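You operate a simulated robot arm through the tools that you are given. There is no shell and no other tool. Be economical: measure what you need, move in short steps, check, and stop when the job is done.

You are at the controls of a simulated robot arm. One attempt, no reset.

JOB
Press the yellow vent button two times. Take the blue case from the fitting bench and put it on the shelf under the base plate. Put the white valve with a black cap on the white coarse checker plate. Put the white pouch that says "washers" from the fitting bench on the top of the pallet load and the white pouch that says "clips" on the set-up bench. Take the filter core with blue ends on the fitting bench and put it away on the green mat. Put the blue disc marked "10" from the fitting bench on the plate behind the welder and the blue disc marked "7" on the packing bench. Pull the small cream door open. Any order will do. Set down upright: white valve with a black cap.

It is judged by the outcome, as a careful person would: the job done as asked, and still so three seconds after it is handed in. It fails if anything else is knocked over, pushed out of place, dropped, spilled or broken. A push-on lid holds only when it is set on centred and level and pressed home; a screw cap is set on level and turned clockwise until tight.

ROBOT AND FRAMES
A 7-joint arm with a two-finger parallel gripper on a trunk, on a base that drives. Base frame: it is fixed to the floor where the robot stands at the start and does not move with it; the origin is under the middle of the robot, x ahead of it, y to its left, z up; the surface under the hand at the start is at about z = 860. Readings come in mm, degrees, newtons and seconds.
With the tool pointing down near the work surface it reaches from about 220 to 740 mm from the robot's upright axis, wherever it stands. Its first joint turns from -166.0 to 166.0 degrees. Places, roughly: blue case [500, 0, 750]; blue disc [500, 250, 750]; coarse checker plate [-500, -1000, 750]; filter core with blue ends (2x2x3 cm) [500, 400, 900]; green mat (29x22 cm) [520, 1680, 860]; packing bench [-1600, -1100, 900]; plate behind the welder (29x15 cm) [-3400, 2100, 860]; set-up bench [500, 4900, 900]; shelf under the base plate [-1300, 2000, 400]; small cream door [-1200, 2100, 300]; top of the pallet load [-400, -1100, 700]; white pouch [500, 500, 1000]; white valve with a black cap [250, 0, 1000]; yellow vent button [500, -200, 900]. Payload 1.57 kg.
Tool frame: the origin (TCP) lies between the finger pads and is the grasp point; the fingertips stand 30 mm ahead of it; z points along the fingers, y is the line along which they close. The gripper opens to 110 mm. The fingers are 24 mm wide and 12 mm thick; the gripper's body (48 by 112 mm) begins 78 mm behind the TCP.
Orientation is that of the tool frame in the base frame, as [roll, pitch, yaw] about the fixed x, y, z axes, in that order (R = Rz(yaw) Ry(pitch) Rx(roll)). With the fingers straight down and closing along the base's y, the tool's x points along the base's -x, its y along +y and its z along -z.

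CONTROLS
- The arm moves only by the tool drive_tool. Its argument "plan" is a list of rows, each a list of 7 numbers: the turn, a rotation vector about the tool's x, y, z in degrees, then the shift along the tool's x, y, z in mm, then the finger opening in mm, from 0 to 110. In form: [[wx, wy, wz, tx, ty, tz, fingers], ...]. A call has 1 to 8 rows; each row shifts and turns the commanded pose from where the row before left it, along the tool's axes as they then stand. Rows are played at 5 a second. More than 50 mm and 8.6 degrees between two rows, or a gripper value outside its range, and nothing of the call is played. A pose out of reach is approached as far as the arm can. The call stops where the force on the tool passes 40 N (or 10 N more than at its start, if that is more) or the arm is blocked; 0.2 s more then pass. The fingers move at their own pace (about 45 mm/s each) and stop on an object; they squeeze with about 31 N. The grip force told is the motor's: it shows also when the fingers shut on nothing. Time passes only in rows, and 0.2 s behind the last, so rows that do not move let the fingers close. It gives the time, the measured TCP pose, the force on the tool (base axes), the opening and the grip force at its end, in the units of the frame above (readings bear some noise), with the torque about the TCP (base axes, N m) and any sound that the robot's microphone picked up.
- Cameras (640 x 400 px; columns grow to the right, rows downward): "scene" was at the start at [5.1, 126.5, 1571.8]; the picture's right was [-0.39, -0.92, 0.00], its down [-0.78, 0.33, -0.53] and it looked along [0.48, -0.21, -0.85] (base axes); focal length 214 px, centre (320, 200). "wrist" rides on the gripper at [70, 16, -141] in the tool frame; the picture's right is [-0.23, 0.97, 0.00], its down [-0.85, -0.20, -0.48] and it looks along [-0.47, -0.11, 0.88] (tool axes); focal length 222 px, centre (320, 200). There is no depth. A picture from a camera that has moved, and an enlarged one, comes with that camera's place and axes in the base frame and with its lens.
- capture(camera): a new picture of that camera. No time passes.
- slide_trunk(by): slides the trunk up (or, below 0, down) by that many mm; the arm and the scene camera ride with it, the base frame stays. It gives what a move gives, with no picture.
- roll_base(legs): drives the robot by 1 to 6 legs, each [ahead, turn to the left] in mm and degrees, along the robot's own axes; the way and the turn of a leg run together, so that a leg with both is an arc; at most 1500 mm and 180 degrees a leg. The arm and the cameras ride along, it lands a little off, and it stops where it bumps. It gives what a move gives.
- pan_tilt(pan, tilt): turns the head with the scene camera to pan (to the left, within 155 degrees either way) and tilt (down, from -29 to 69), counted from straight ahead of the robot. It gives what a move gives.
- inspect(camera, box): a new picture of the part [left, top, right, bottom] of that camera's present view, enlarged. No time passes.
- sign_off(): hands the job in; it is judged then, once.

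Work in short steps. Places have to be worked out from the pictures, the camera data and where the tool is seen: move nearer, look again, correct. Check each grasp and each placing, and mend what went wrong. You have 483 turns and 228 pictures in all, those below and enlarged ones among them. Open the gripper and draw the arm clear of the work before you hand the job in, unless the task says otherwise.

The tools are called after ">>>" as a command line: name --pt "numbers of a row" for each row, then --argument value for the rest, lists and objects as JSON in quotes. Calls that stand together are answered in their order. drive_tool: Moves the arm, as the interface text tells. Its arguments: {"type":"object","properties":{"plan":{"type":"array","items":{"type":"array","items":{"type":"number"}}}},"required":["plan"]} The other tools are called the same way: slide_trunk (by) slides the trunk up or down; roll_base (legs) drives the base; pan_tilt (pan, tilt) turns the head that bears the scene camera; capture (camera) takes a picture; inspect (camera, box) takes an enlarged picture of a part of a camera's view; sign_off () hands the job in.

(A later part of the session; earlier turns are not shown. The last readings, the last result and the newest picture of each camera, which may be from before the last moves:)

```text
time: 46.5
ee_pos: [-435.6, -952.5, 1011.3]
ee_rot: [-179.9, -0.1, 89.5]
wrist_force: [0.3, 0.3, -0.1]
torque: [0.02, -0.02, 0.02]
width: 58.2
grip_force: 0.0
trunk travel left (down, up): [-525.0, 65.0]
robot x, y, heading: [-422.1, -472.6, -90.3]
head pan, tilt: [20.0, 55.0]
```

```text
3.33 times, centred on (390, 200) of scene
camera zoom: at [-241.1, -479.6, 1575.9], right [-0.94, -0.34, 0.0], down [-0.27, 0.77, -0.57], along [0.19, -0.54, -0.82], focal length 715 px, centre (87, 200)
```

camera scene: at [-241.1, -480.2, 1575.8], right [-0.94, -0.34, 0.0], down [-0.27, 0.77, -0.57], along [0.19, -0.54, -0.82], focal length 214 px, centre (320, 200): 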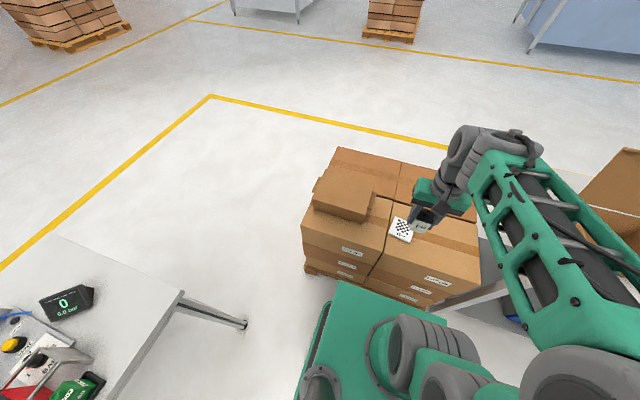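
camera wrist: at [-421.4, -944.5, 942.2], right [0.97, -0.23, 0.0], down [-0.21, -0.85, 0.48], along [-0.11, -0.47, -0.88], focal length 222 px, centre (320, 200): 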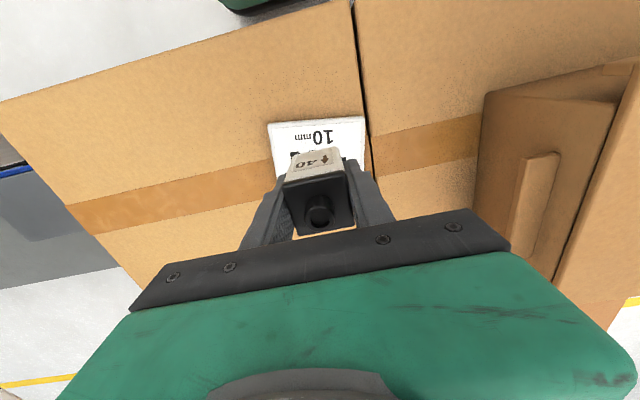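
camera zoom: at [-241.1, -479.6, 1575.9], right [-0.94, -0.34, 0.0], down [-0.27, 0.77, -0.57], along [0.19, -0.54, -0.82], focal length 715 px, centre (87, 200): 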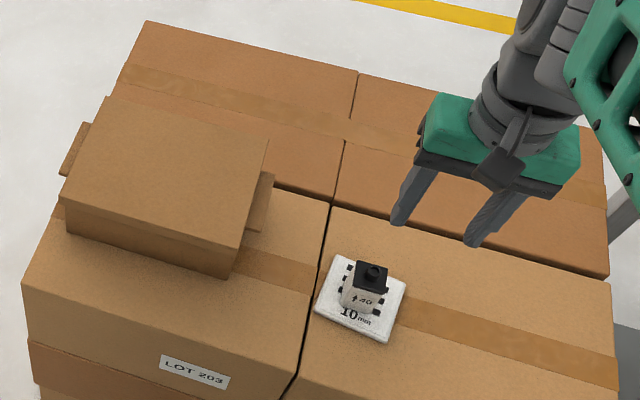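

The valve stands upright on the plate. I retract the arm and drive back to the fitting bench's left part for the WASHERS pouch.

>>> drive_tool --pt "0 0 0 40 0 -25 58" --pt "0 0 0 40 0 -25 58" --pt "0 0 0 40 0 -25 58" --pt "0 0 0 40 0 -25 80"

>>> roll_base --legs '[[-1190, 0], [0, 90], [330, 0]]'

>>> pan_tilt --pan 10 --tilt 60

>>> capture --camera "scene"

>>> capture --camera "wrist"

```text
time: 47.5
ee_pos: [-435.6, -791.4, 1111.5]
ee_rot: [-179.9, 0.0, 89.6]
wrist_force: [-0.9, 0.6, 0.8]
torque: [0.0, 0.02, 0.0]
width: 79.8
grip_force: 0.0
trunk travel left (down, up): [-525.0, 65.0]
robot x, y, heading: [-422.4, -470.3, -90.2]
head pan, tilt: [20.0, 55.0]
```

```text
time: 59.2
ee_pos: [244.3, 699.4, 1111.5]
ee_rot: [-179.9, 0.0, 179.0]
wrist_force: [0.3, 0.0, -0.7]
torque: [0.0, 0.01, 0.01]
width: 80.1
grip_force: 0.1
trunk travel left (down, up): [-525.0, 65.0]
robot x, y, heading: [-76.2, 718.9, -1.1]
head pan, tilt: [20.0, 55.0]
```

```text
time: 59.9
ee_pos: [244.8, 700.0, 1111.6]
ee_rot: [-180.0, 0.1, 178.8]
wrist_force: [0.3, 0.0, 0.0]
torque: [0.01, 0.03, 0.03]
width: 80.2
grip_force: 0.1
trunk travel left (down, up): [-525.0, 65.0]
robot x, y, heading: [-78.0, 712.3, -1.3]
head pan, tilt: [10.0, 60.0]
```

```text
191 pictures are left
camera scene: at [-65.7, 884.0, 1569.8], right [0.16, -0.99, 0.0], down [-0.86, -0.13, -0.5], along [0.49, 0.08, -0.87], focal length 214 px, centre (320, 200)
```

scene: 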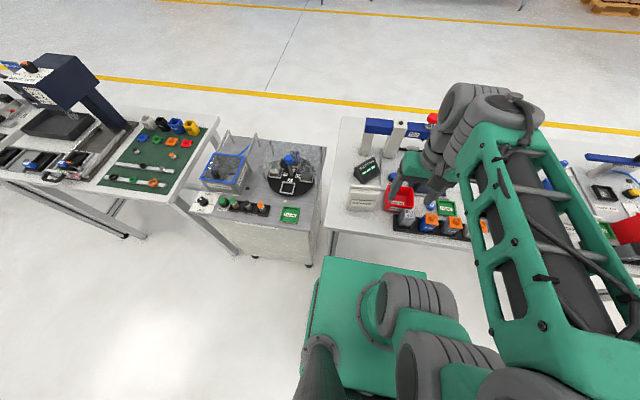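

```text
190 pictures are left
camera wrist: at [175.5, 717.2, 1253.1], right [0.25, 0.97, 0.0], down [0.85, -0.22, 0.48], along [0.46, -0.12, -0.88], focal length 222 px, centre (320, 200)
```

wrist: 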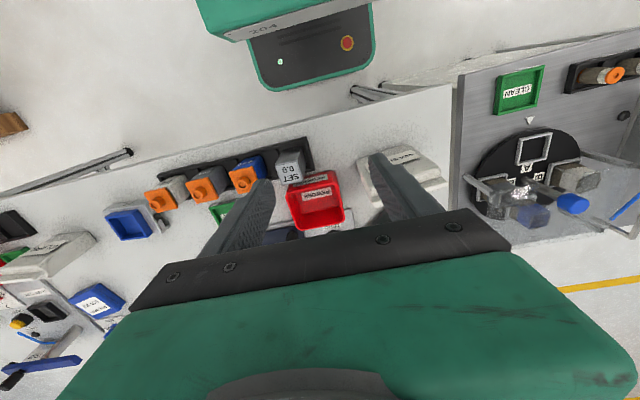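

>>> inspect --camera "scene" --box '[320, 140, 480, 250]'

>>> inspect --camera "wrist" --box '[260, 120, 480, 250]'

```text
3.64 times, centred on (400, 195) of scene
camera zoom: at [-65.7, 884.0, 1569.8], right [0.16, -0.99, 0.0], down [-0.86, -0.13, -0.5], along [0.49, 0.08, -0.87], focal length 780 px, centre (29, 218)
```

zoom: 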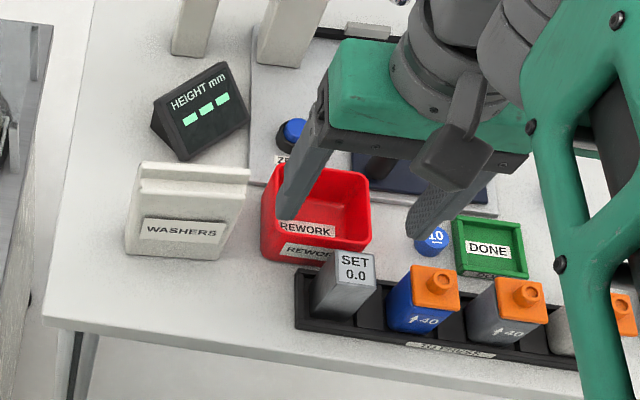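

```text
2.91 times, centred on (370, 185) of wrist
camera zoom: at [175.5, 717.2, 1253.1], right [0.25, 0.97, 0.0], down [0.85, -0.22, 0.48], along [0.46, -0.12, -0.88], focal length 646 px, centre (174, 244)
```

zoom: 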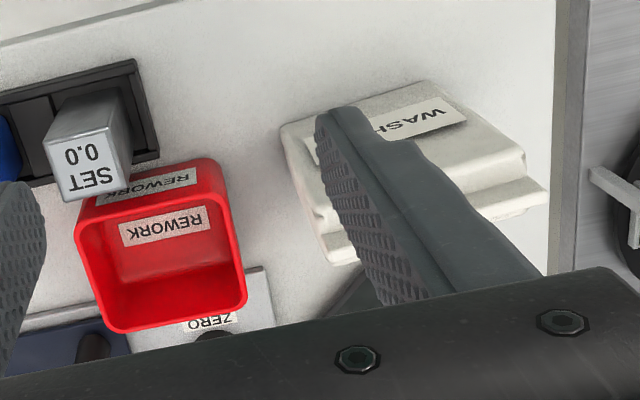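

The pouch stands upright, ridge ≈[330,797,~995], long side along y. I rotate the gripper ~85° so that the fingers close along x.

>>> drive_tool --pt "0 0 8.5 0 0 0 90" --pt "0 0 8.5 0 0 0 90" --pt "0 0 8.5 0 0 0 90" --pt "0 0 8.5 0 0 0 90" --pt "0 0 8.5 0 0 0 90" --pt "0 0 8.5 0 0 0 90" --pt "0 0 8.5 0 0 0 90" --pt "0 0 8.5 0 0 0 90"

>>> drive_tool --pt "0 0 8.5 0 0 0 90" --pt "0 0 8.5 0 0 0 90" --pt "0 0 0 45 15 0 90" --pt "0 0 0 45 20 0 90" --pt "0 0 0 0 40 0 90" --pt "0 0 0 0 0 0 90"

>>> capture --camera "wrist"

>>> inspect --camera "scene" --box '[320, 140, 480, 250]'

```text
time: 61.7
ee_pos: [244.1, 699.3, 1111.2]
ee_rot: [-180.0, 0.1, 110.9]
wrist_force: [-0.1, -1.2, 0.6]
torque: [0.01, 0.0, 0.03]
width: 90.1
grip_force: 0.0
trunk travel left (down, up): [-525.0, 65.0]
robot x, y, heading: [-75.0, 714.2, -0.9]
head pan, tilt: [10.0, 60.0]
```

```text
time: 63.1
ee_pos: [313.3, 793.8, 1111.7]
ee_rot: [180.0, 0.0, 94.0]
wrist_force: [-0.3, -0.8, -0.5]
torque: [-0.01, 0.01, 0.03]
width: 89.6
grip_force: 0.0
trunk travel left (down, up): [-525.0, 65.0]
robot x, y, heading: [-78.9, 714.6, -1.1]
head pan, tilt: [10.0, 60.0]
```

```text
187 pictures are left
camera wrist: at [325.5, 864.2, 1253.0], right [0.99, -0.16, 0.0], down [-0.14, -0.87, 0.48], along [-0.08, -0.47, -0.88], focal length 222 px, centre (320, 200)
```

wrist: 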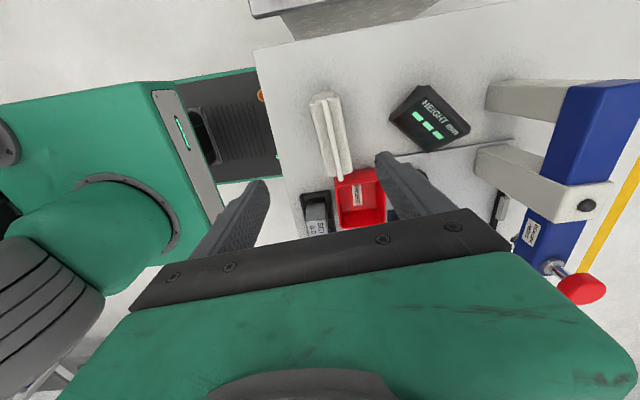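

```text
3.64 times, centred on (400, 195) of scene
camera zoom: at [-65.5, 884.0, 1569.8], right [0.16, -0.99, 0.0], down [-0.86, -0.13, -0.5], along [0.49, 0.08, -0.87], focal length 780 px, centre (29, 218)
```

zoom: 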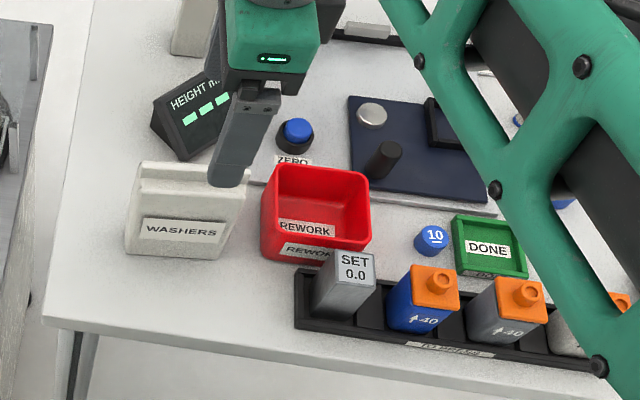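

Ridge centre ≈ [332,797]. I centre over it and descend in stages to grip the upper part of the pouch.

>>> drive_tool --pt "0 0 0 3 17 0 80" --pt "0 0 0 0 0 45 80" --pt "0 0 0 0 0 45 80" --pt "0 0 0 0 0 30 80" --pt "0 0 0 0 0 0 80"

>>> capture --camera "wrist"

>>> inspect --camera "scene" --box '[320, 140, 480, 250]'

```text
time: 64.3
ee_pos: [329.1, 798.4, 990.5]
ee_rot: [179.9, 0.0, 93.8]
wrist_force: [0.1, 0.9, -0.9]
torque: [0.0, 0.0, -0.05]
width: 80.1
grip_force: 0.0
trunk travel left (down, up): [-525.0, 65.0]
robot x, y, heading: [-74.3, 716.7, -0.8]
head pan, tilt: [10.0, 60.0]
```

```text
185 pictures are left
camera wrist: at [341.3, 869.2, 1132.3], right [0.99, -0.16, 0.0], down [-0.14, -0.87, 0.48], along [-0.08, -0.47, -0.88], focal length 222 px, centre (320, 200)
```

wrist: 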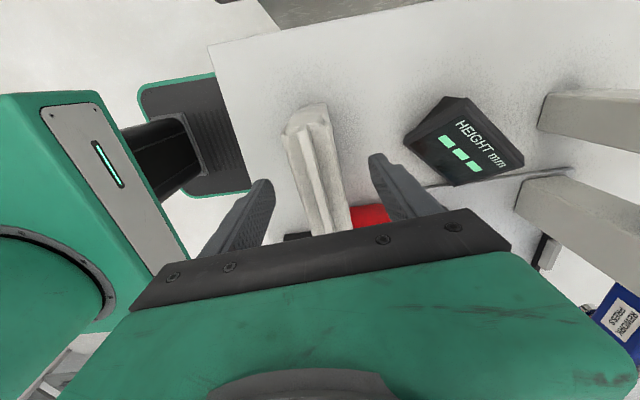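

```text
3.64 times, centred on (400, 195) of scene
camera zoom: at [-65.7, 884.0, 1569.8], right [0.16, -0.99, 0.0], down [-0.86, -0.13, -0.5], along [0.49, 0.08, -0.87], focal length 780 px, centre (29, 218)
```

zoom: 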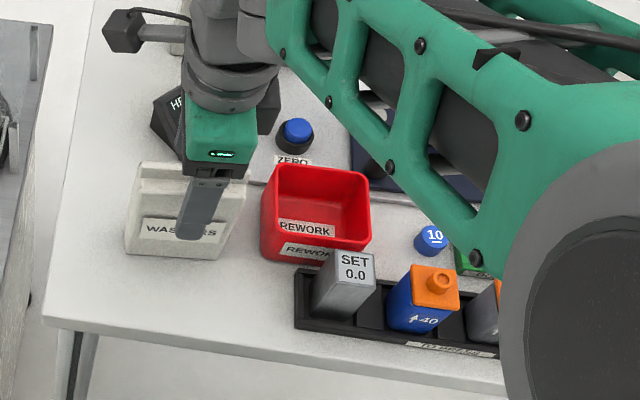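

Centred. Descend 30 mm more and close.

>>> drive_tool --pt "0 0 0 0 0 15 80" --pt "0 0 0 0 0 15 80" --pt "0 0 0 0 0 0 80"

>>> capture --camera "wrist"

```text
time: 65.1
ee_pos: [330.0, 799.0, 960.7]
ee_rot: [180.0, -0.1, 93.9]
wrist_force: [-0.2, -0.3, -0.4]
torque: [-0.01, 0.03, -0.03]
width: 79.8
grip_force: 0.0
trunk travel left (down, up): [-525.0, 65.0]
robot x, y, heading: [-75.5, 717.8, -1.1]
head pan, tilt: [10.0, 60.0]
```

```text
183 pictures are left
camera wrist: at [341.8, 868.8, 1102.4], right [0.99, -0.16, 0.0], down [-0.14, -0.87, 0.48], along [-0.08, -0.47, -0.88], focal length 222 px, centre (320, 200)
```

wrist: 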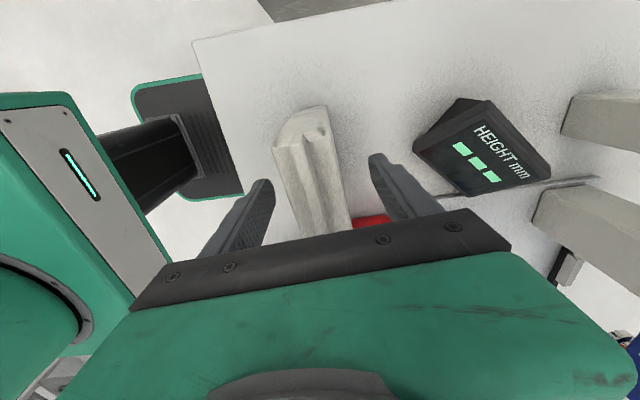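

Pouch top height is uncertain (955–995), so I go 18 mm lower, then close and read the width.

>>> drive_tool --pt "0 0 0 0 0 9 80" --pt "0 0 0 0 0 9 80" --pt "0 0 0 0 0 0 60" --pt "0 0 0 0 0 0 40" --pt "0 0 0 0 0 0 20" --pt "0 0 0 0 0 0 8" --pt "0 0 0 0 0 0 8"

>>> capture --camera "wrist"

>>> inspect --camera "scene" --box '[320, 140, 480, 250]'

```text
time: 66.7
ee_pos: [329.7, 799.0, 943.0]
ee_rot: [180.0, 0.0, 93.9]
wrist_force: [0.4, -0.1, -1.7]
torque: [0.03, 0.01, 0.02]
width: 35.6
grip_force: 31.2
trunk travel left (down, up): [-525.0, 65.0]
robot x, y, heading: [-73.3, 719.0, -1.1]
head pan, tilt: [10.0, 60.0]
```

```text
182 pictures are left
camera wrist: at [341.5, 869.1, 1084.8], right [0.99, -0.16, 0.0], down [-0.14, -0.87, 0.48], along [-0.08, -0.47, -0.88], focal length 222 px, centre (320, 200)
```

wrist: 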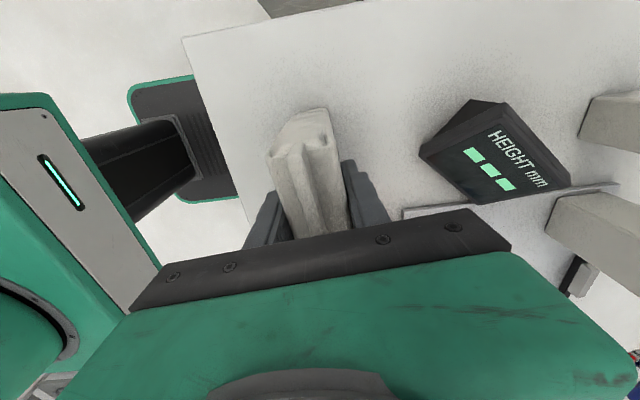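

```text
3.64 times, centred on (400, 195) of scene
camera zoom: at [-65.7, 884.0, 1569.8], right [0.16, -0.99, 0.0], down [-0.86, -0.13, -0.5], along [0.49, 0.08, -0.87], focal length 780 px, centre (29, 218)
```

zoom: 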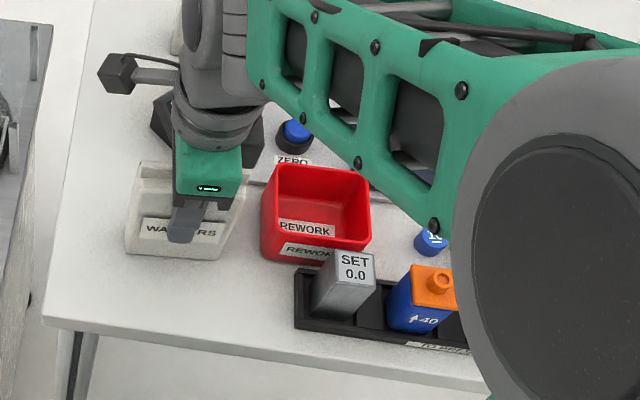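

Gripped at 35.6 mm with full force. Lift and check.

>>> drive_tool --pt "0 0 0 0 0 -15 8" --pt "0 0 0 0 0 -40 8" --pt "0 0 0 0 0 -45 8" --pt "0 0 0 0 0 -45 8" --pt "0 0 0 0 -20 -45 8" --pt "0 0 0 0 0 0 8"

>>> capture --camera "scene"

```text
time: 68.1
ee_pos: [309.9, 798.2, 1134.4]
ee_rot: [180.0, 0.0, 93.9]
wrist_force: [0.1, 0.5, -0.7]
torque: [-0.01, 0.0, -0.02]
width: 35.6
grip_force: 31.3
trunk travel left (down, up): [-525.0, 65.0]
robot x, y, heading: [-74.7, 719.8, -0.8]
head pan, tilt: [10.0, 60.0]
```

```text
180 pictures are left
camera scene: at [-65.9, 884.0, 1569.8], right [0.16, -0.99, 0.0], down [-0.86, -0.13, -0.5], along [0.49, 0.08, -0.87], focal length 214 px, centre (320, 200)
```

scene: 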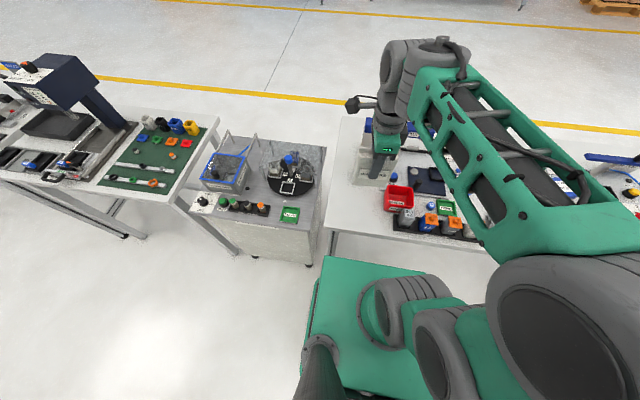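

Held. Back off, turn right and drive to the pallet again.

>>> roll_base --legs '[[-380, 0], [0, -89], [1180, 0]]'

>>> pan_tilt --pan 10 --tilt 60

>>> capture --camera "scene"

```text
time: 79.9
ee_pos: [-366.2, -845.4, 1134.1]
ee_rot: [179.9, 0.0, 5.0]
wrist_force: [-0.2, -0.3, -2.4]
torque: [0.0, 0.0, -0.02]
width: 35.7
grip_force: 31.6
trunk travel left (down, up): [-525.0, 65.0]
robot x, y, heading: [-455.2, -460.5, -90.0]
head pan, tilt: [10.0, 60.0]
```

```text
time: 80.5
ee_pos: [-365.5, -845.1, 1133.3]
ee_rot: [-180.0, 0.1, 5.0]
wrist_force: [-0.2, 0.3, -1.4]
torque: [-0.02, 0.04, -0.01]
width: 35.7
grip_force: 30.5
trunk travel left (down, up): [-525.0, 65.0]
robot x, y, heading: [-457.7, -459.6, -90.0]
head pan, tilt: [10.0, 60.0]
```

```text
179 pictures are left
camera scene: at [-286.8, -464.0, 1569.8], right [-0.98, -0.17, 0.0], down [-0.15, 0.85, -0.5], along [0.09, -0.49, -0.87], focal length 214 px, centre (320, 200)
```

scene: 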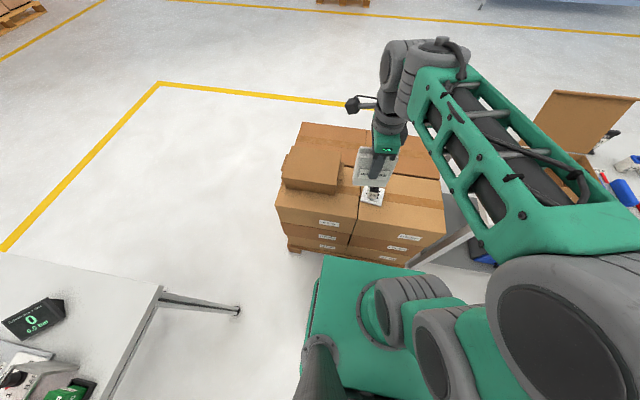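

I move over a free spot on the right box, about [-620,-1020], at height.

>>> drive_tool --pt "0 0 0 -38.3 21.7 0 8" --pt "0 0 0 -38.3 21.7 0 8" --pt "0 0 0 -38.3 21.7 0 8" --pt "0 0 0 -38.3 21.7 0 8" --pt "0 0 0 -38.3 21.7 0 8" --pt "0 0 0 -38.3 21.7 0 8" --pt "0 0 0 -38.3 21.7 0 8" --pt "0 0 0 0 0 45 8"

>>> drive_tool --pt "0 0 0 0 0 45 8" --pt "0 0 0 0 0 45 8" --pt "0 0 0 0 0 45 8" --pt "0 0 0 0 0 45 8" --pt "0 0 0 0 0 45 8" --pt "0 0 0 0 0 45 8" --pt "0 0 0 0 0 0 8"

>>> inspect --camera "scene" --box '[260, 110, 480, 260]'

>>> capture --camera "wrist"

```text
time: 82.3
ee_pos: [-620.0, -1018.5, 1087.5]
ee_rot: [-179.9, 0.1, 5.0]
wrist_force: [-0.4, -0.8, -0.7]
torque: [0.01, -0.01, 0.02]
width: 35.8
grip_force: 31.0
trunk travel left (down, up): [-525.0, 65.0]
robot x, y, heading: [-458.0, -460.8, -89.8]
head pan, tilt: [10.0, 60.0]
```

```text
time: 83.9
ee_pos: [-619.8, -1020.2, 815.8]
ee_rot: [180.0, 0.0, 5.1]
wrist_force: [0.5, 1.2, -0.9]
torque: [0.02, 0.01, -0.01]
width: 35.7
grip_force: 31.0
trunk travel left (down, up): [-525.0, 65.0]
robot x, y, heading: [-454.1, -454.7, -90.0]
head pan, tilt: [10.0, 60.0]
```

```text
2.67 times, centred on (370, 185) of scene
camera zoom: at [-287.0, -464.3, 1569.8], right [-0.98, -0.17, 0.0], down [-0.15, 0.85, -0.5], along [0.09, -0.49, -0.87], focal length 572 px, centre (187, 240)
```

zoom: 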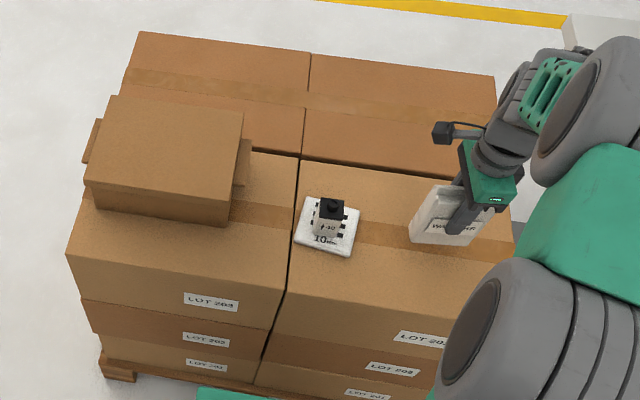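

```text
177 pictures are left
camera wrist: at [-549.1, -1030.6, 958.5], right [-0.14, -0.99, 0.0], down [-0.87, 0.12, 0.48], along [-0.47, 0.07, -0.88], focal length 222 px, centre (320, 200)
```

wrist: 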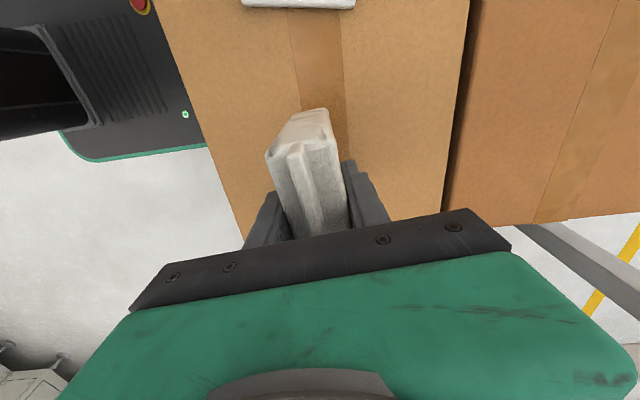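

Good spot. Lower slowly to contact.

>>> drive_tool --pt "0 0 0 0 0 15 8" --pt "0 0 0 0 0 10 8" --pt "0 0 0 0 0 5 8" --pt "0 0 0 0 0 4 8" --pt "0 0 0 0 0 4 8" --pt "0 0 0 0 0 4 8" --pt "0 0 0 0 0 0 8"

```text
time: 85.5
ee_pos: [-619.9, -1019.5, 777.0]
ee_rot: [179.8, 0.1, 5.0]
wrist_force: [-0.4, -1.0, 15.5]
torque: [0.22, -0.06, 0.0]
width: 35.7
grip_force: 31.2
trunk travel left (down, up): [-525.0, 65.0]
robot x, y, heading: [-455.0, -459.5, -90.3]
head pan, tilt: [10.0, 60.0]
```

Contact at 777 (15 N). Relieve, release and rise.

>>> drive_tool --pt "0 0 0 0 0 -2 8" --pt "0 0 0 0 0 0 40" --pt "0 0 0 0 0 0 60" --pt "0 0 0 0 0 0 80" --pt "0 0 0 0 0 -20 80" --pt "0 0 0 0 0 -40 80" --pt "0 0 0 0 0 -45 80" --pt "0 0 0 0 0 -45 80"

>>> drive_tool --pt "0 0 0 0 0 -45 80" --pt "0 0 0 0 0 -45 80" --pt "0 0 0 0 0 -45 80" --pt "0 0 0 0 -40 -20 80" --pt "0 0 0 0 -45 0 80" --pt "0 0 0 20 -45 0 80" --pt "0 0 0 20 -45 0 80"

>>> inspect --camera "scene" --box '[260, 110, 480, 260]'

```text
time: 87.3
ee_pos: [-620.2, -1018.7, 928.3]
ee_rot: [-180.0, 0.0, 5.0]
wrist_force: [0.1, -0.7, 0.4]
torque: [0.01, 0.0, 0.01]
width: 80.0
grip_force: 0.0
trunk travel left (down, up): [-525.0, 65.0]
robot x, y, heading: [-455.0, -457.0, -89.9]
head pan, tilt: [10.0, 60.0]
```

```text
time: 88.9
ee_pos: [-594.6, -840.3, 1084.5]
ee_rot: [-180.0, 0.0, 5.0]
wrist_force: [-0.3, -0.6, -1.1]
torque: [-0.02, 0.01, 0.01]
width: 79.9
grip_force: 0.1
trunk travel left (down, up): [-525.0, 65.0]
robot x, y, heading: [-454.0, -460.5, -89.9]
head pan, tilt: [10.0, 60.0]
```

```text
2.67 times, centred on (370, 185) of scene
camera zoom: at [-286.4, -463.2, 1569.7], right [-0.98, -0.17, 0.0], down [-0.15, 0.85, -0.5], along [0.09, -0.49, -0.87], focal length 572 px, centre (187, 240)
```

zoom: 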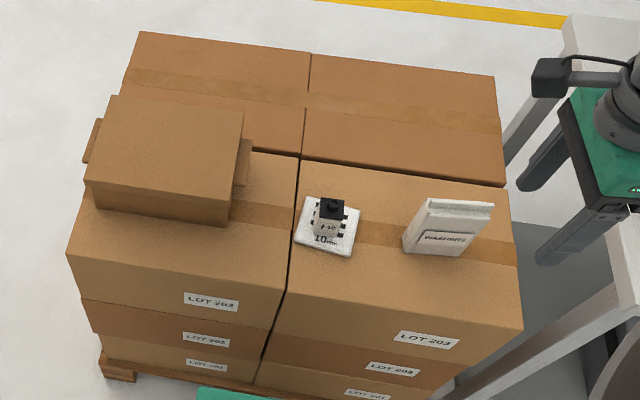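

Both are in place. Now return to the fitting bench centre for disc "7".

>>> drive_tool --pt "0 0 0 45 0 -15 80" --pt "0 0 0 45 0 -15 80" --pt "0 0 0 45 -15 0 80"

>>> roll_base --legs '[[-560, 0], [0, 90], [430, 0]]'

>>> pan_tilt --pan 0 --tilt 60

>>> capture --camera "scene"

>>> capture --camera "wrist"

```text
time: 89.7
ee_pos: [-460.6, -815.0, 1113.9]
ee_rot: [-180.0, -0.1, 5.1]
wrist_force: [0.6, -0.1, 0.0]
torque: [0.01, 0.0, 0.01]
width: 79.9
grip_force: 0.0
trunk travel left (down, up): [-525.0, 65.0]
robot x, y, heading: [-454.3, -462.0, -89.9]
head pan, tilt: [10.0, 60.0]
```

```text
time: 99.0
ee_pos: [328.4, 94.7, 1113.9]
ee_rot: [-180.0, 0.1, 94.7]
wrist_force: [0.7, -0.2, -0.8]
torque: [0.0, -0.04, 0.01]
width: 80.0
grip_force: 0.1
trunk travel left (down, up): [-525.0, 65.0]
robot x, y, heading: [-26.3, 104.4, 0.1]
head pan, tilt: [10.0, 60.0]
```

```text
time: 99.7
ee_pos: [328.4, 95.2, 1112.7]
ee_rot: [-179.9, 0.1, 94.6]
wrist_force: [0.0, 0.4, 0.1]
torque: [-0.02, 0.03, -0.01]
width: 80.3
grip_force: 0.1
trunk travel left (down, up): [-525.0, 65.0]
robot x, y, heading: [-30.8, 102.4, -0.0]
head pan, tilt: [0.0, 60.0]
```

```text
175 pictures are left
camera scene: at [-18.3, 258.2, 1569.8], right [0.0, -1.0, 0.0], down [-0.87, 0.0, -0.5], along [0.5, 0.0, -0.87], focal length 214 px, centre (320, 200)
```

scene: 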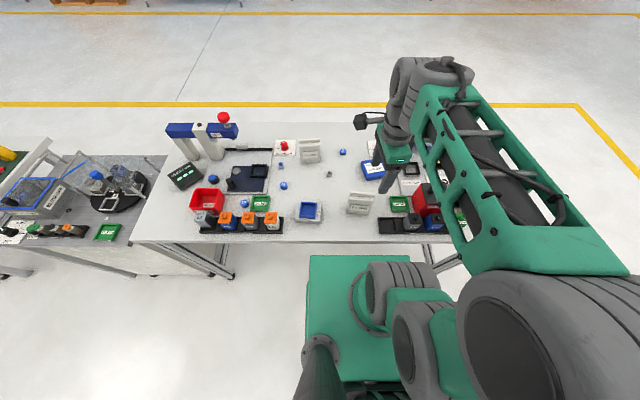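

```text
174 pictures are left
camera wrist: at [338.7, 165.3, 1255.6], right [0.99, -0.15, 0.0], down [-0.13, -0.87, 0.48], along [-0.07, -0.47, -0.88], focal length 222 px, centre (320, 200)
```

wrist: 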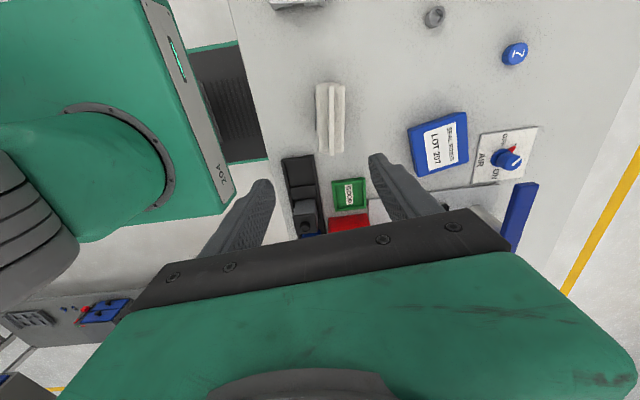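

Disc "7" is at about [620,157]. I move over it with a narrower opening and take a close look.

>>> drive_tool --pt "0 0 0 5.5 42.3 0 80" --pt "0 0 0 5.5 42.3 0 80" --pt "0 0 0 5.5 42.3 0 70" --pt "0 0 0 5.5 42.3 0 60" --pt "0 0 0 5.5 42.3 0 60" --pt "0 0 0 5.5 42.3 0 60" --pt "0 0 0 5.5 42.3 0 60" --pt "0 0 0 0 0 40 60"

>>> drive_tool --pt "0 0 0 0 0 45 60" --pt "0 0 0 0 0 45 60" --pt "0 0 0 0 0 0 60"

>>> capture --camera "wrist"

>>> inspect --camera "scene" --box '[270, 130, 400, 220]'

```text
time: 101.5
ee_pos: [620.5, 157.0, 1072.9]
ee_rot: [-180.0, 0.0, 94.6]
wrist_force: [0.4, 0.1, -0.6]
torque: [0.03, 0.0, -0.01]
width: 60.0
grip_force: 0.0
trunk travel left (down, up): [-525.0, 65.0]
robot x, y, heading: [-29.6, 103.1, -0.1]
head pan, tilt: [0.0, 60.0]
```

```text
time: 102.3
ee_pos: [619.4, 156.6, 984.2]
ee_rot: [-180.0, 0.0, 94.8]
wrist_force: [-0.5, -0.2, 0.5]
torque: [-0.02, 0.01, -0.03]
width: 60.3
grip_force: 0.1
trunk travel left (down, up): [-525.0, 65.0]
robot x, y, heading: [-29.3, 102.2, -0.3]
head pan, tilt: [0.0, 60.0]
```

```text
173 pictures are left
camera wrist: at [630.4, 227.4, 1125.3], right [0.99, -0.15, 0.0], down [-0.13, -0.87, 0.48], along [-0.07, -0.47, -0.88], focal length 222 px, centre (320, 200)
```

wrist: 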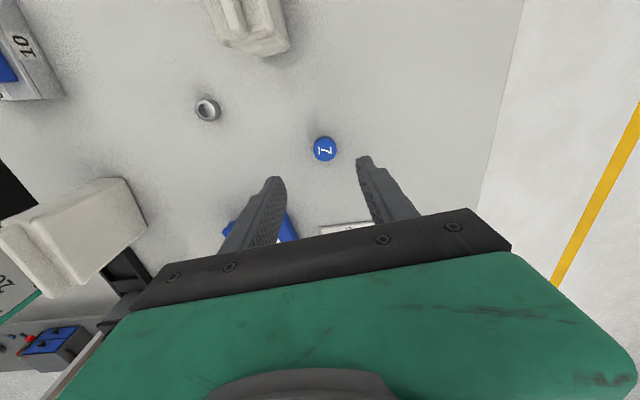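

```text
4.44 times, centred on (335, 175) of scene
camera zoom: at [-18.1, 258.2, 1569.8], right [0.0, -1.0, 0.0], down [-0.87, 0.0, -0.5], along [0.5, 0.0, -0.87], focal length 953 px, centre (253, 311)
```

zoom: 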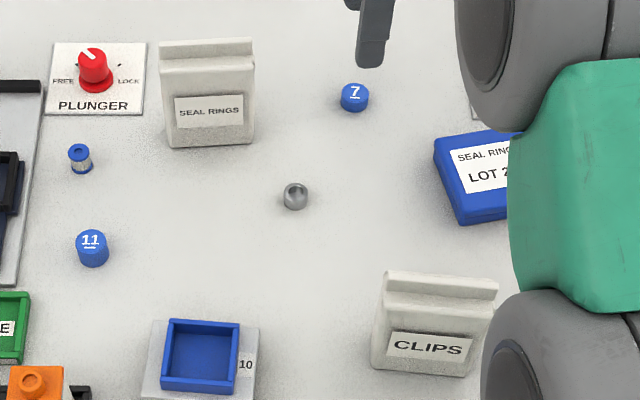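

Shift +5 mm in x and descend, tips to about 6 mm over the bench.

>>> drive_tool --pt "0 0 0 1 5 30 50" --pt "0 0 0 0 0 30 50" --pt "0 0 0 0 0 20 50" --pt "0 0 0 0 0 8 50" --pt "0 0 0 0 0 0 50"

>>> capture --camera "wrist"

>>> inspect --camera "scene" --box '[310, 130, 380, 180]'

```text
time: 103.5
ee_pos: [625.4, 159.4, 895.1]
ee_rot: [180.0, -0.1, 94.7]
wrist_force: [0.5, 0.1, -0.1]
torque: [0.04, 0.01, 0.01]
width: 50.0
grip_force: 0.1
trunk travel left (down, up): [-525.0, 65.0]
robot x, y, heading: [-28.1, 104.9, -0.3]
head pan, tilt: [0.0, 60.0]
```

```text
171 pictures are left
camera wrist: at [635.7, 229.4, 1037.3], right [0.99, -0.15, 0.0], down [-0.13, -0.87, 0.48], along [-0.07, -0.47, -0.88], focal length 222 px, centre (320, 200)
```

wrist: 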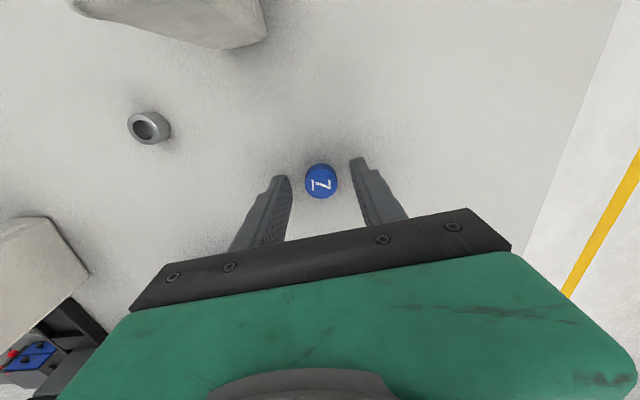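

```text
8.00 times, centred on (345, 155) of scene
camera zoom: at [-18.2, 258.2, 1569.8], right [0.0, -1.0, 0.0], down [-0.87, 0.0, -0.5], along [0.5, 0.0, -0.87], focal length 1716 px, centre (120, 560)
```

zoom: 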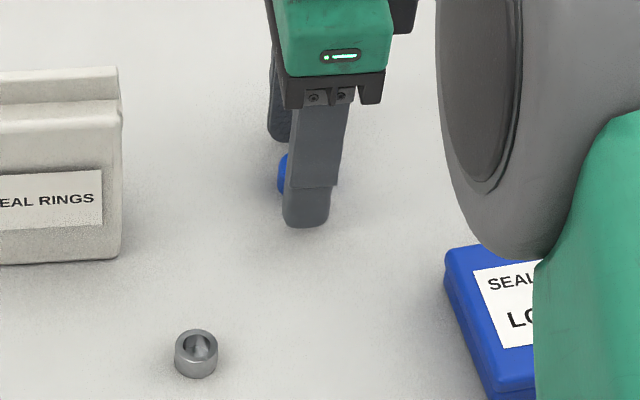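

Aligned. Lower 4 mm and close.

>>> drive_tool --pt "0 0 0 0 0 4 50" --pt "0 0 0 0 0 0 30" --pt "0 0 0 0 0 0 10" --pt "0 0 0 0 0 0 8" --pt "0 0 0 0 0 0 8"

>>> drive_tool --pt "0 0 0 0 0 -20 8" --pt "0 0 0 0 0 -40 8" --pt "0 0 0 0 -40 -20 8" --pt "0 0 0 0 -30 -35 8" --pt "0 0 0 0 -30 -35 8" --pt "0 0 0 0 -30 -35 8" --pt "0 0 0 0 -30 -35 8"

>>> capture --camera "wrist"

```text
time: 104.7
ee_pos: [624.1, 158.5, 891.6]
ee_rot: [-179.9, -0.1, 94.7]
wrist_force: [-0.4, -0.1, 0.8]
torque: [-0.02, 0.04, 0.01]
width: 24.2
grip_force: 30.8
trunk travel left (down, up): [-525.0, 65.0]
robot x, y, heading: [-27.3, 101.5, -0.0]
head pan, tilt: [0.0, 60.0]
```

```text
time: 106.3
ee_pos: [463.6, 144.6, 1112.6]
ee_rot: [-179.9, -0.1, 94.7]
wrist_force: [-0.8, -1.0, -0.3]
torque: [0.03, 0.01, 0.0]
width: 24.4
grip_force: 30.6
trunk travel left (down, up): [-525.0, 65.0]
robot x, y, heading: [-24.3, 103.4, -0.3]
head pan, tilt: [0.0, 60.0]
```

```text
169 pictures are left
camera wrist: at [475.4, 215.7, 1253.7], right [0.99, -0.15, 0.0], down [-0.13, -0.87, 0.48], along [-0.07, -0.47, -0.88], focal length 222 px, centre (320, 200)
```

wrist: 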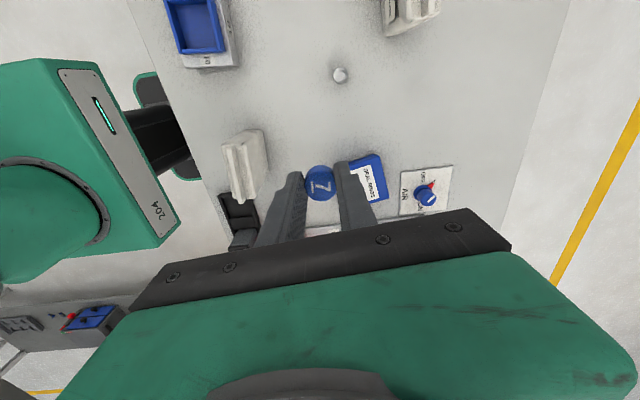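

Disc "7" is held. Drive to the packing bench (front edge about y=-900).

>>> roll_base --legs '[[-430, 0], [0, -90], [0, -90], [650, 0], [0, 90], [480, 0]]'

>>> pan_tilt --pan 0 --tilt 45

>>> capture --camera "scene"

```text
time: 126.0
ee_pos: [-1060.9, -866.4, 1112.0]
ee_rot: [180.0, 0.0, 5.2]
wrist_force: [0.0, -0.4, -0.4]
torque: [0.03, -0.03, -0.01]
width: 24.4
grip_force: 31.1
trunk travel left (down, up): [-525.0, 65.0]
robot x, y, heading: [-1109.1, -373.7, -89.8]
head pan, tilt: [0.0, 60.0]
```

```text
time: 126.8
ee_pos: [-1060.4, -867.2, 1111.9]
ee_rot: [-180.0, 0.0, 5.1]
wrist_force: [-0.6, -0.7, -0.9]
torque: [-0.06, -0.02, 0.03]
width: 24.5
grip_force: 31.2
trunk travel left (down, up): [-525.0, 65.0]
robot x, y, heading: [-1108.3, -371.2, -89.7]
head pan, tilt: [0.0, 45.0]
```

```text
168 pictures are left
camera scene: at [-951.0, -393.4, 1589.2], right [-1.0, 0.0, 0.0], down [0.0, 0.71, -0.71], along [0.0, -0.71, -0.71], focal length 214 px, centre (320, 200)
```

scene: 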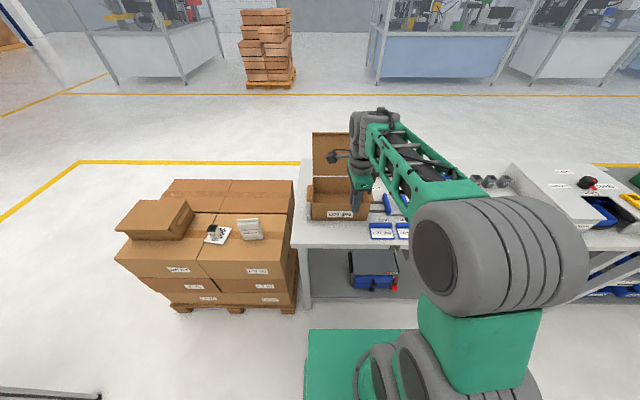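

>>> inspect --camera "scene" --box '[280, 130, 440, 270]'

>>> capture --camera "wrist"

```text
2.86 times, centred on (360, 200) of scene
camera zoom: at [-951.0, -393.4, 1589.2], right [-1.0, 0.0, 0.0], down [0.0, 0.71, -0.71], along [0.0, -0.71, -0.71], focal length 613 px, centre (206, 200)
```

zoom: 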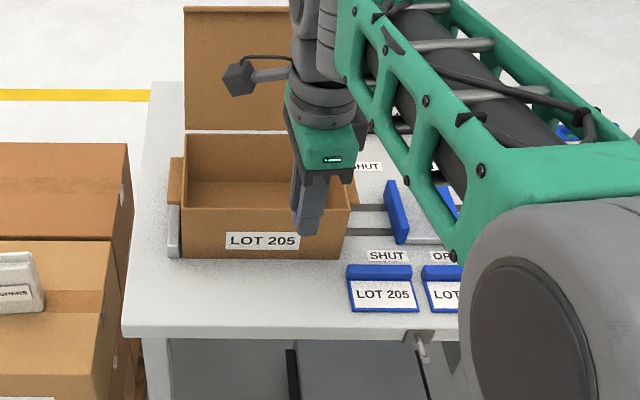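

```text
166 pictures are left
camera wrist: at [-989.7, -876.7, 1253.7], right [-0.14, -0.99, 0.0], down [-0.87, 0.12, 0.48], along [-0.47, 0.07, -0.88], focal length 222 px, centre (320, 200)
```

wrist: 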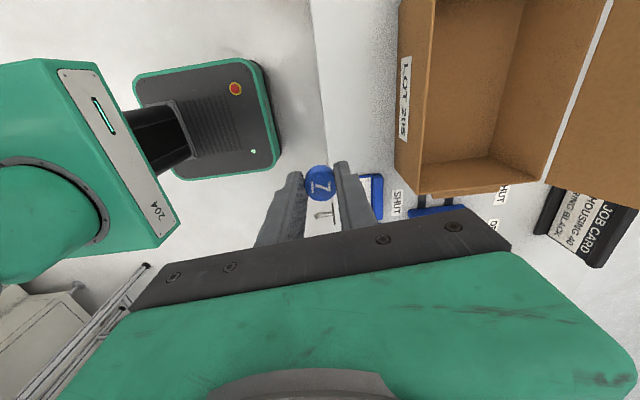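

Target a free spot in front of the carton: [-1000,-918]. Move over it and descend carefully.

>>> drive_tool --pt "0 0 0 28 28 0 8" --pt "0 0 0 27 28 0 8" --pt "0 0 0 0 0 45 8" --pt "0 0 0 0 0 45 8" --pt "0 0 0 0 0 45 8" --pt "0 0 0 0 0 35 8" --pt "0 0 0 0 0 0 8"

>>> capture --camera "wrist"

>>> inspect --camera "scene" --box '[280, 130, 440, 270]'

```text
time: 128.4
ee_pos: [-1000.6, -916.9, 940.3]
ee_rot: [-180.0, 0.0, 5.2]
wrist_force: [0.1, -0.1, -0.1]
torque: [0.04, 0.0, 0.03]
width: 24.7
grip_force: 30.7
trunk travel left (down, up): [-525.0, 65.0]
robot x, y, heading: [-1108.7, -374.4, -89.8]
head pan, tilt: [0.0, 45.0]
```

```text
165 pictures are left
camera wrist: at [-930.3, -927.5, 1081.9], right [-0.14, -0.99, 0.0], down [-0.87, 0.12, 0.48], along [-0.47, 0.07, -0.88], focal length 222 px, centre (320, 200)
```

wrist: 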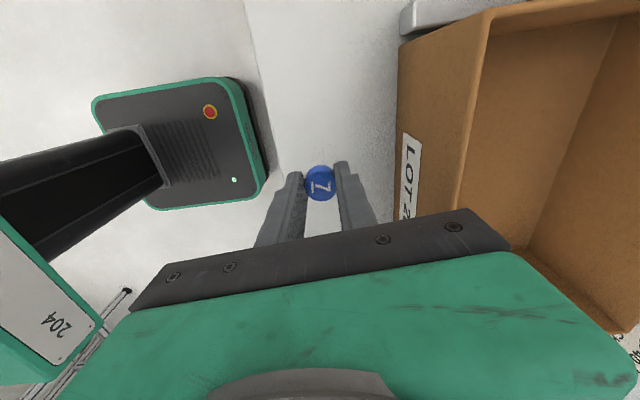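

```text
2.86 times, centred on (360, 200) of scene
camera zoom: at [-950.9, -393.6, 1589.3], right [-1.0, 0.0, 0.0], down [0.0, 0.71, -0.71], along [0.0, -0.71, -0.71], focal length 613 px, centre (206, 200)
```

zoom: 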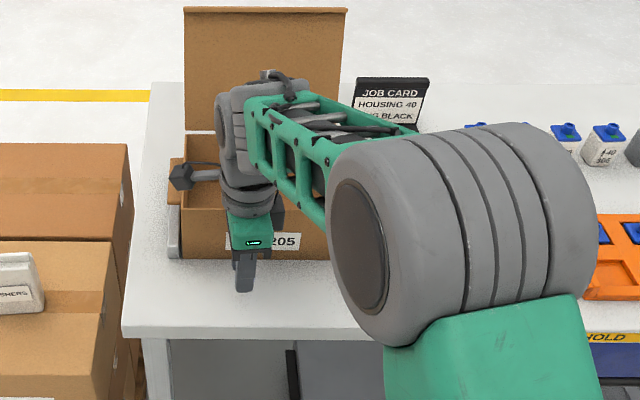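

I shift 10 mm toward the bench edge for clearance from the carton and lower until contact.

>>> drive_tool --pt "0 0 0 0 -10 0 8" --pt "0 0 0 0 0 20 8" --pt "0 0 0 0 0 15 8" --pt "0 0 0 0 0 5 8" --pt "0 0 0 0 0 4 8" --pt "0 0 0 0 0 3 8" --pt "0 0 0 0 0 3 8" --pt "0 0 0 0 0 0 8"

```text
time: 130.2
ee_pos: [-1001.7, -907.9, 891.2]
ee_rot: [180.0, 0.0, 5.2]
wrist_force: [-0.8, 0.3, 0.3]
torque: [0.01, 0.01, 0.02]
width: 24.6
grip_force: 31.1
trunk travel left (down, up): [-525.0, 65.0]
robot x, y, heading: [-1110.5, -372.1, -89.8]
head pan, tilt: [0.0, 45.0]
```

>>> drive_tool --pt "0 0 0 0 0 3 8" --pt "0 0 0 0 0 3 8" --pt "0 0 0 0 0 3 8" --pt "0 0 0 0 0 3 8" --pt "0 0 0 0 0 3 8" --pt "0 0 0 0 0 0 8"

>>> inspect --camera "scene" --box '[310, 190, 390, 250]'

```text
time: 131.0
ee_pos: [-1001.2, -909.4, 890.9]
ee_rot: [179.5, -0.2, 5.2]
wrist_force: [-1.9, 8.3, 17.2]
torque: [0.4, 0.16, -0.03]
width: 24.5
grip_force: 30.9
trunk travel left (down, up): [-525.0, 65.0]
robot x, y, heading: [-1110.2, -371.0, -90.0]
head pan, tilt: [0.0, 45.0]
stopped in row 3: the force on the tool passed its limit at 43 N (the readings are from after the stop); the commanded pose is now the measured one
```

```text
6.67 times, centred on (350, 220) of scene
camera zoom: at [-951.5, -390.4, 1589.4], right [-1.0, 0.0, 0.0], down [0.0, 0.71, -0.71], along [0.0, -0.71, -0.71], focal length 1430 px, centre (120, 67)
```

zoom: 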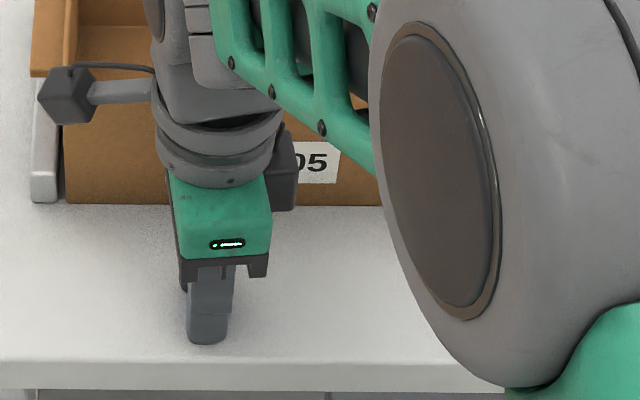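

Contact at z≈860. Ease up, release, rise and check.

>>> drive_tool --pt "0 0 0 0 0 -1 8" --pt "0 0 0 0 0 0 24" --pt "0 0 0 0 0 0 44" --pt "0 0 0 0 0 0 44" --pt "0 0 0 0 0 -40 44" --pt "0 0 0 0 0 -45 44" --pt "0 0 0 0 0 -45 44" --pt "0 0 0 0 -30 -35 44"

>>> drive_tool --pt "0 0 0 -20 -40 -20 44" --pt "0 0 0 -20 -40 0 44" --pt "0 0 0 -20 -40 0 60" --pt "0 0 0 -20 -30 0 80"

>>> inspect --camera "scene" --box '[280, 130, 440, 270]'

```text
time: 132.8
ee_pos: [-1005.0, -876.5, 1055.0]
ee_rot: [179.7, 0.0, 5.2]
wrist_force: [0.5, 0.1, -0.7]
torque: [-0.04, 0.05, -0.02]
width: 44.0
grip_force: 0.0
trunk travel left (down, up): [-525.0, 65.0]
robot x, y, heading: [-1106.2, -374.4, -90.1]
head pan, tilt: [0.0, 45.0]
```

```text
time: 133.8
ee_pos: [-1098.6, -735.8, 1073.8]
ee_rot: [179.6, 0.0, 5.2]
wrist_force: [-0.2, -0.1, -0.1]
torque: [0.01, -0.01, -0.03]
width: 80.3
grip_force: 0.1
trunk travel left (down, up): [-525.0, 65.0]
robot x, y, heading: [-1108.0, -374.8, -89.7]
head pan, tilt: [0.0, 45.0]
```

```text
2.86 times, centred on (360, 200) of scene
camera zoom: at [-951.1, -392.8, 1589.3], right [-1.0, 0.0, 0.0], down [0.0, 0.71, -0.71], along [0.0, -0.71, -0.71], focal length 613 px, centre (206, 200)
```

zoom: 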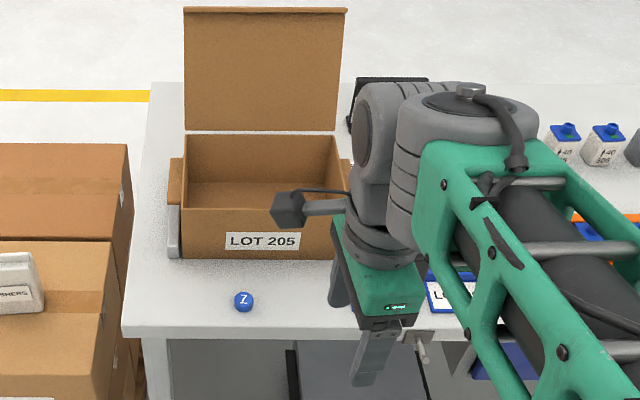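

Disc "7" is placed. Now back to the fitting bench for the blue case (LOT 207).

>>> drive_tool --pt "0 0 0 0 0 -40 80"

>>> roll_base --legs '[[-450, 0], [0, 90], [1070, 0]]'

>>> capture --camera "wrist"

>>> pan_tilt --pan 0 --tilt 60

>>> capture --camera "scene"

```text
time: 134.2
ee_pos: [-1098.3, -735.4, 1111.7]
ee_rot: [179.7, 0.0, 5.3]
wrist_force: [0.8, -0.6, -0.2]
torque: [0.02, -0.02, -0.02]
width: 80.0
grip_force: 0.0
trunk travel left (down, up): [-525.0, 65.0]
robot x, y, heading: [-1113.4, -375.6, -89.7]
head pan, tilt: [0.0, 45.0]
```

```text
time: 145.8
ee_pos: [316.5, 72.0, 1112.8]
ee_rot: [179.7, -0.1, 94.5]
wrist_force: [0.2, 0.6, 0.2]
torque: [-0.03, -0.02, 0.0]
width: 80.0
grip_force: 0.1
trunk travel left (down, up): [-525.0, 65.0]
robot x, y, heading: [-44.7, 68.9, -0.6]
head pan, tilt: [0.0, 45.0]
```

```text
161 pictures are left
camera wrist: at [326.6, 142.3, 1254.7], right [0.99, -0.15, 0.01], down [-0.13, -0.87, 0.48], along [-0.07, -0.47, -0.88], focal length 222 px, centre (320, 200)
```

wrist: 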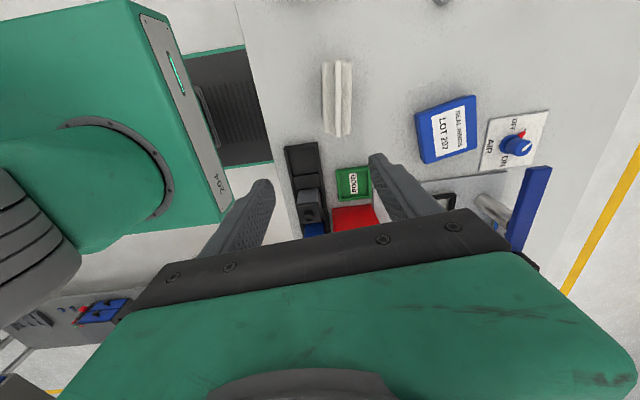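

```text
time: 146.5
ee_pos: [316.6, 71.5, 1113.3]
ee_rot: [179.7, -0.1, 94.4]
wrist_force: [0.4, 0.0, 0.3]
torque: [0.0, -0.03, 0.01]
width: 80.0
grip_force: 0.0
trunk travel left (down, up): [-525.0, 65.0]
robot x, y, heading: [-46.6, 65.0, -0.5]
head pan, tilt: [0.0, 60.0]
```

```text
160 pictures are left
camera scene: at [-35.8, 221.8, 1569.9], right [-0.01, -1.0, 0.0], down [-0.87, 0.01, -0.5], along [0.5, 0.0, -0.87], focal length 214 px, centre (320, 200)
```

scene: 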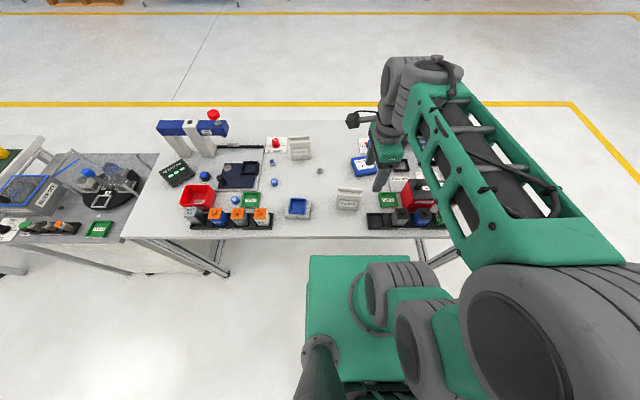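

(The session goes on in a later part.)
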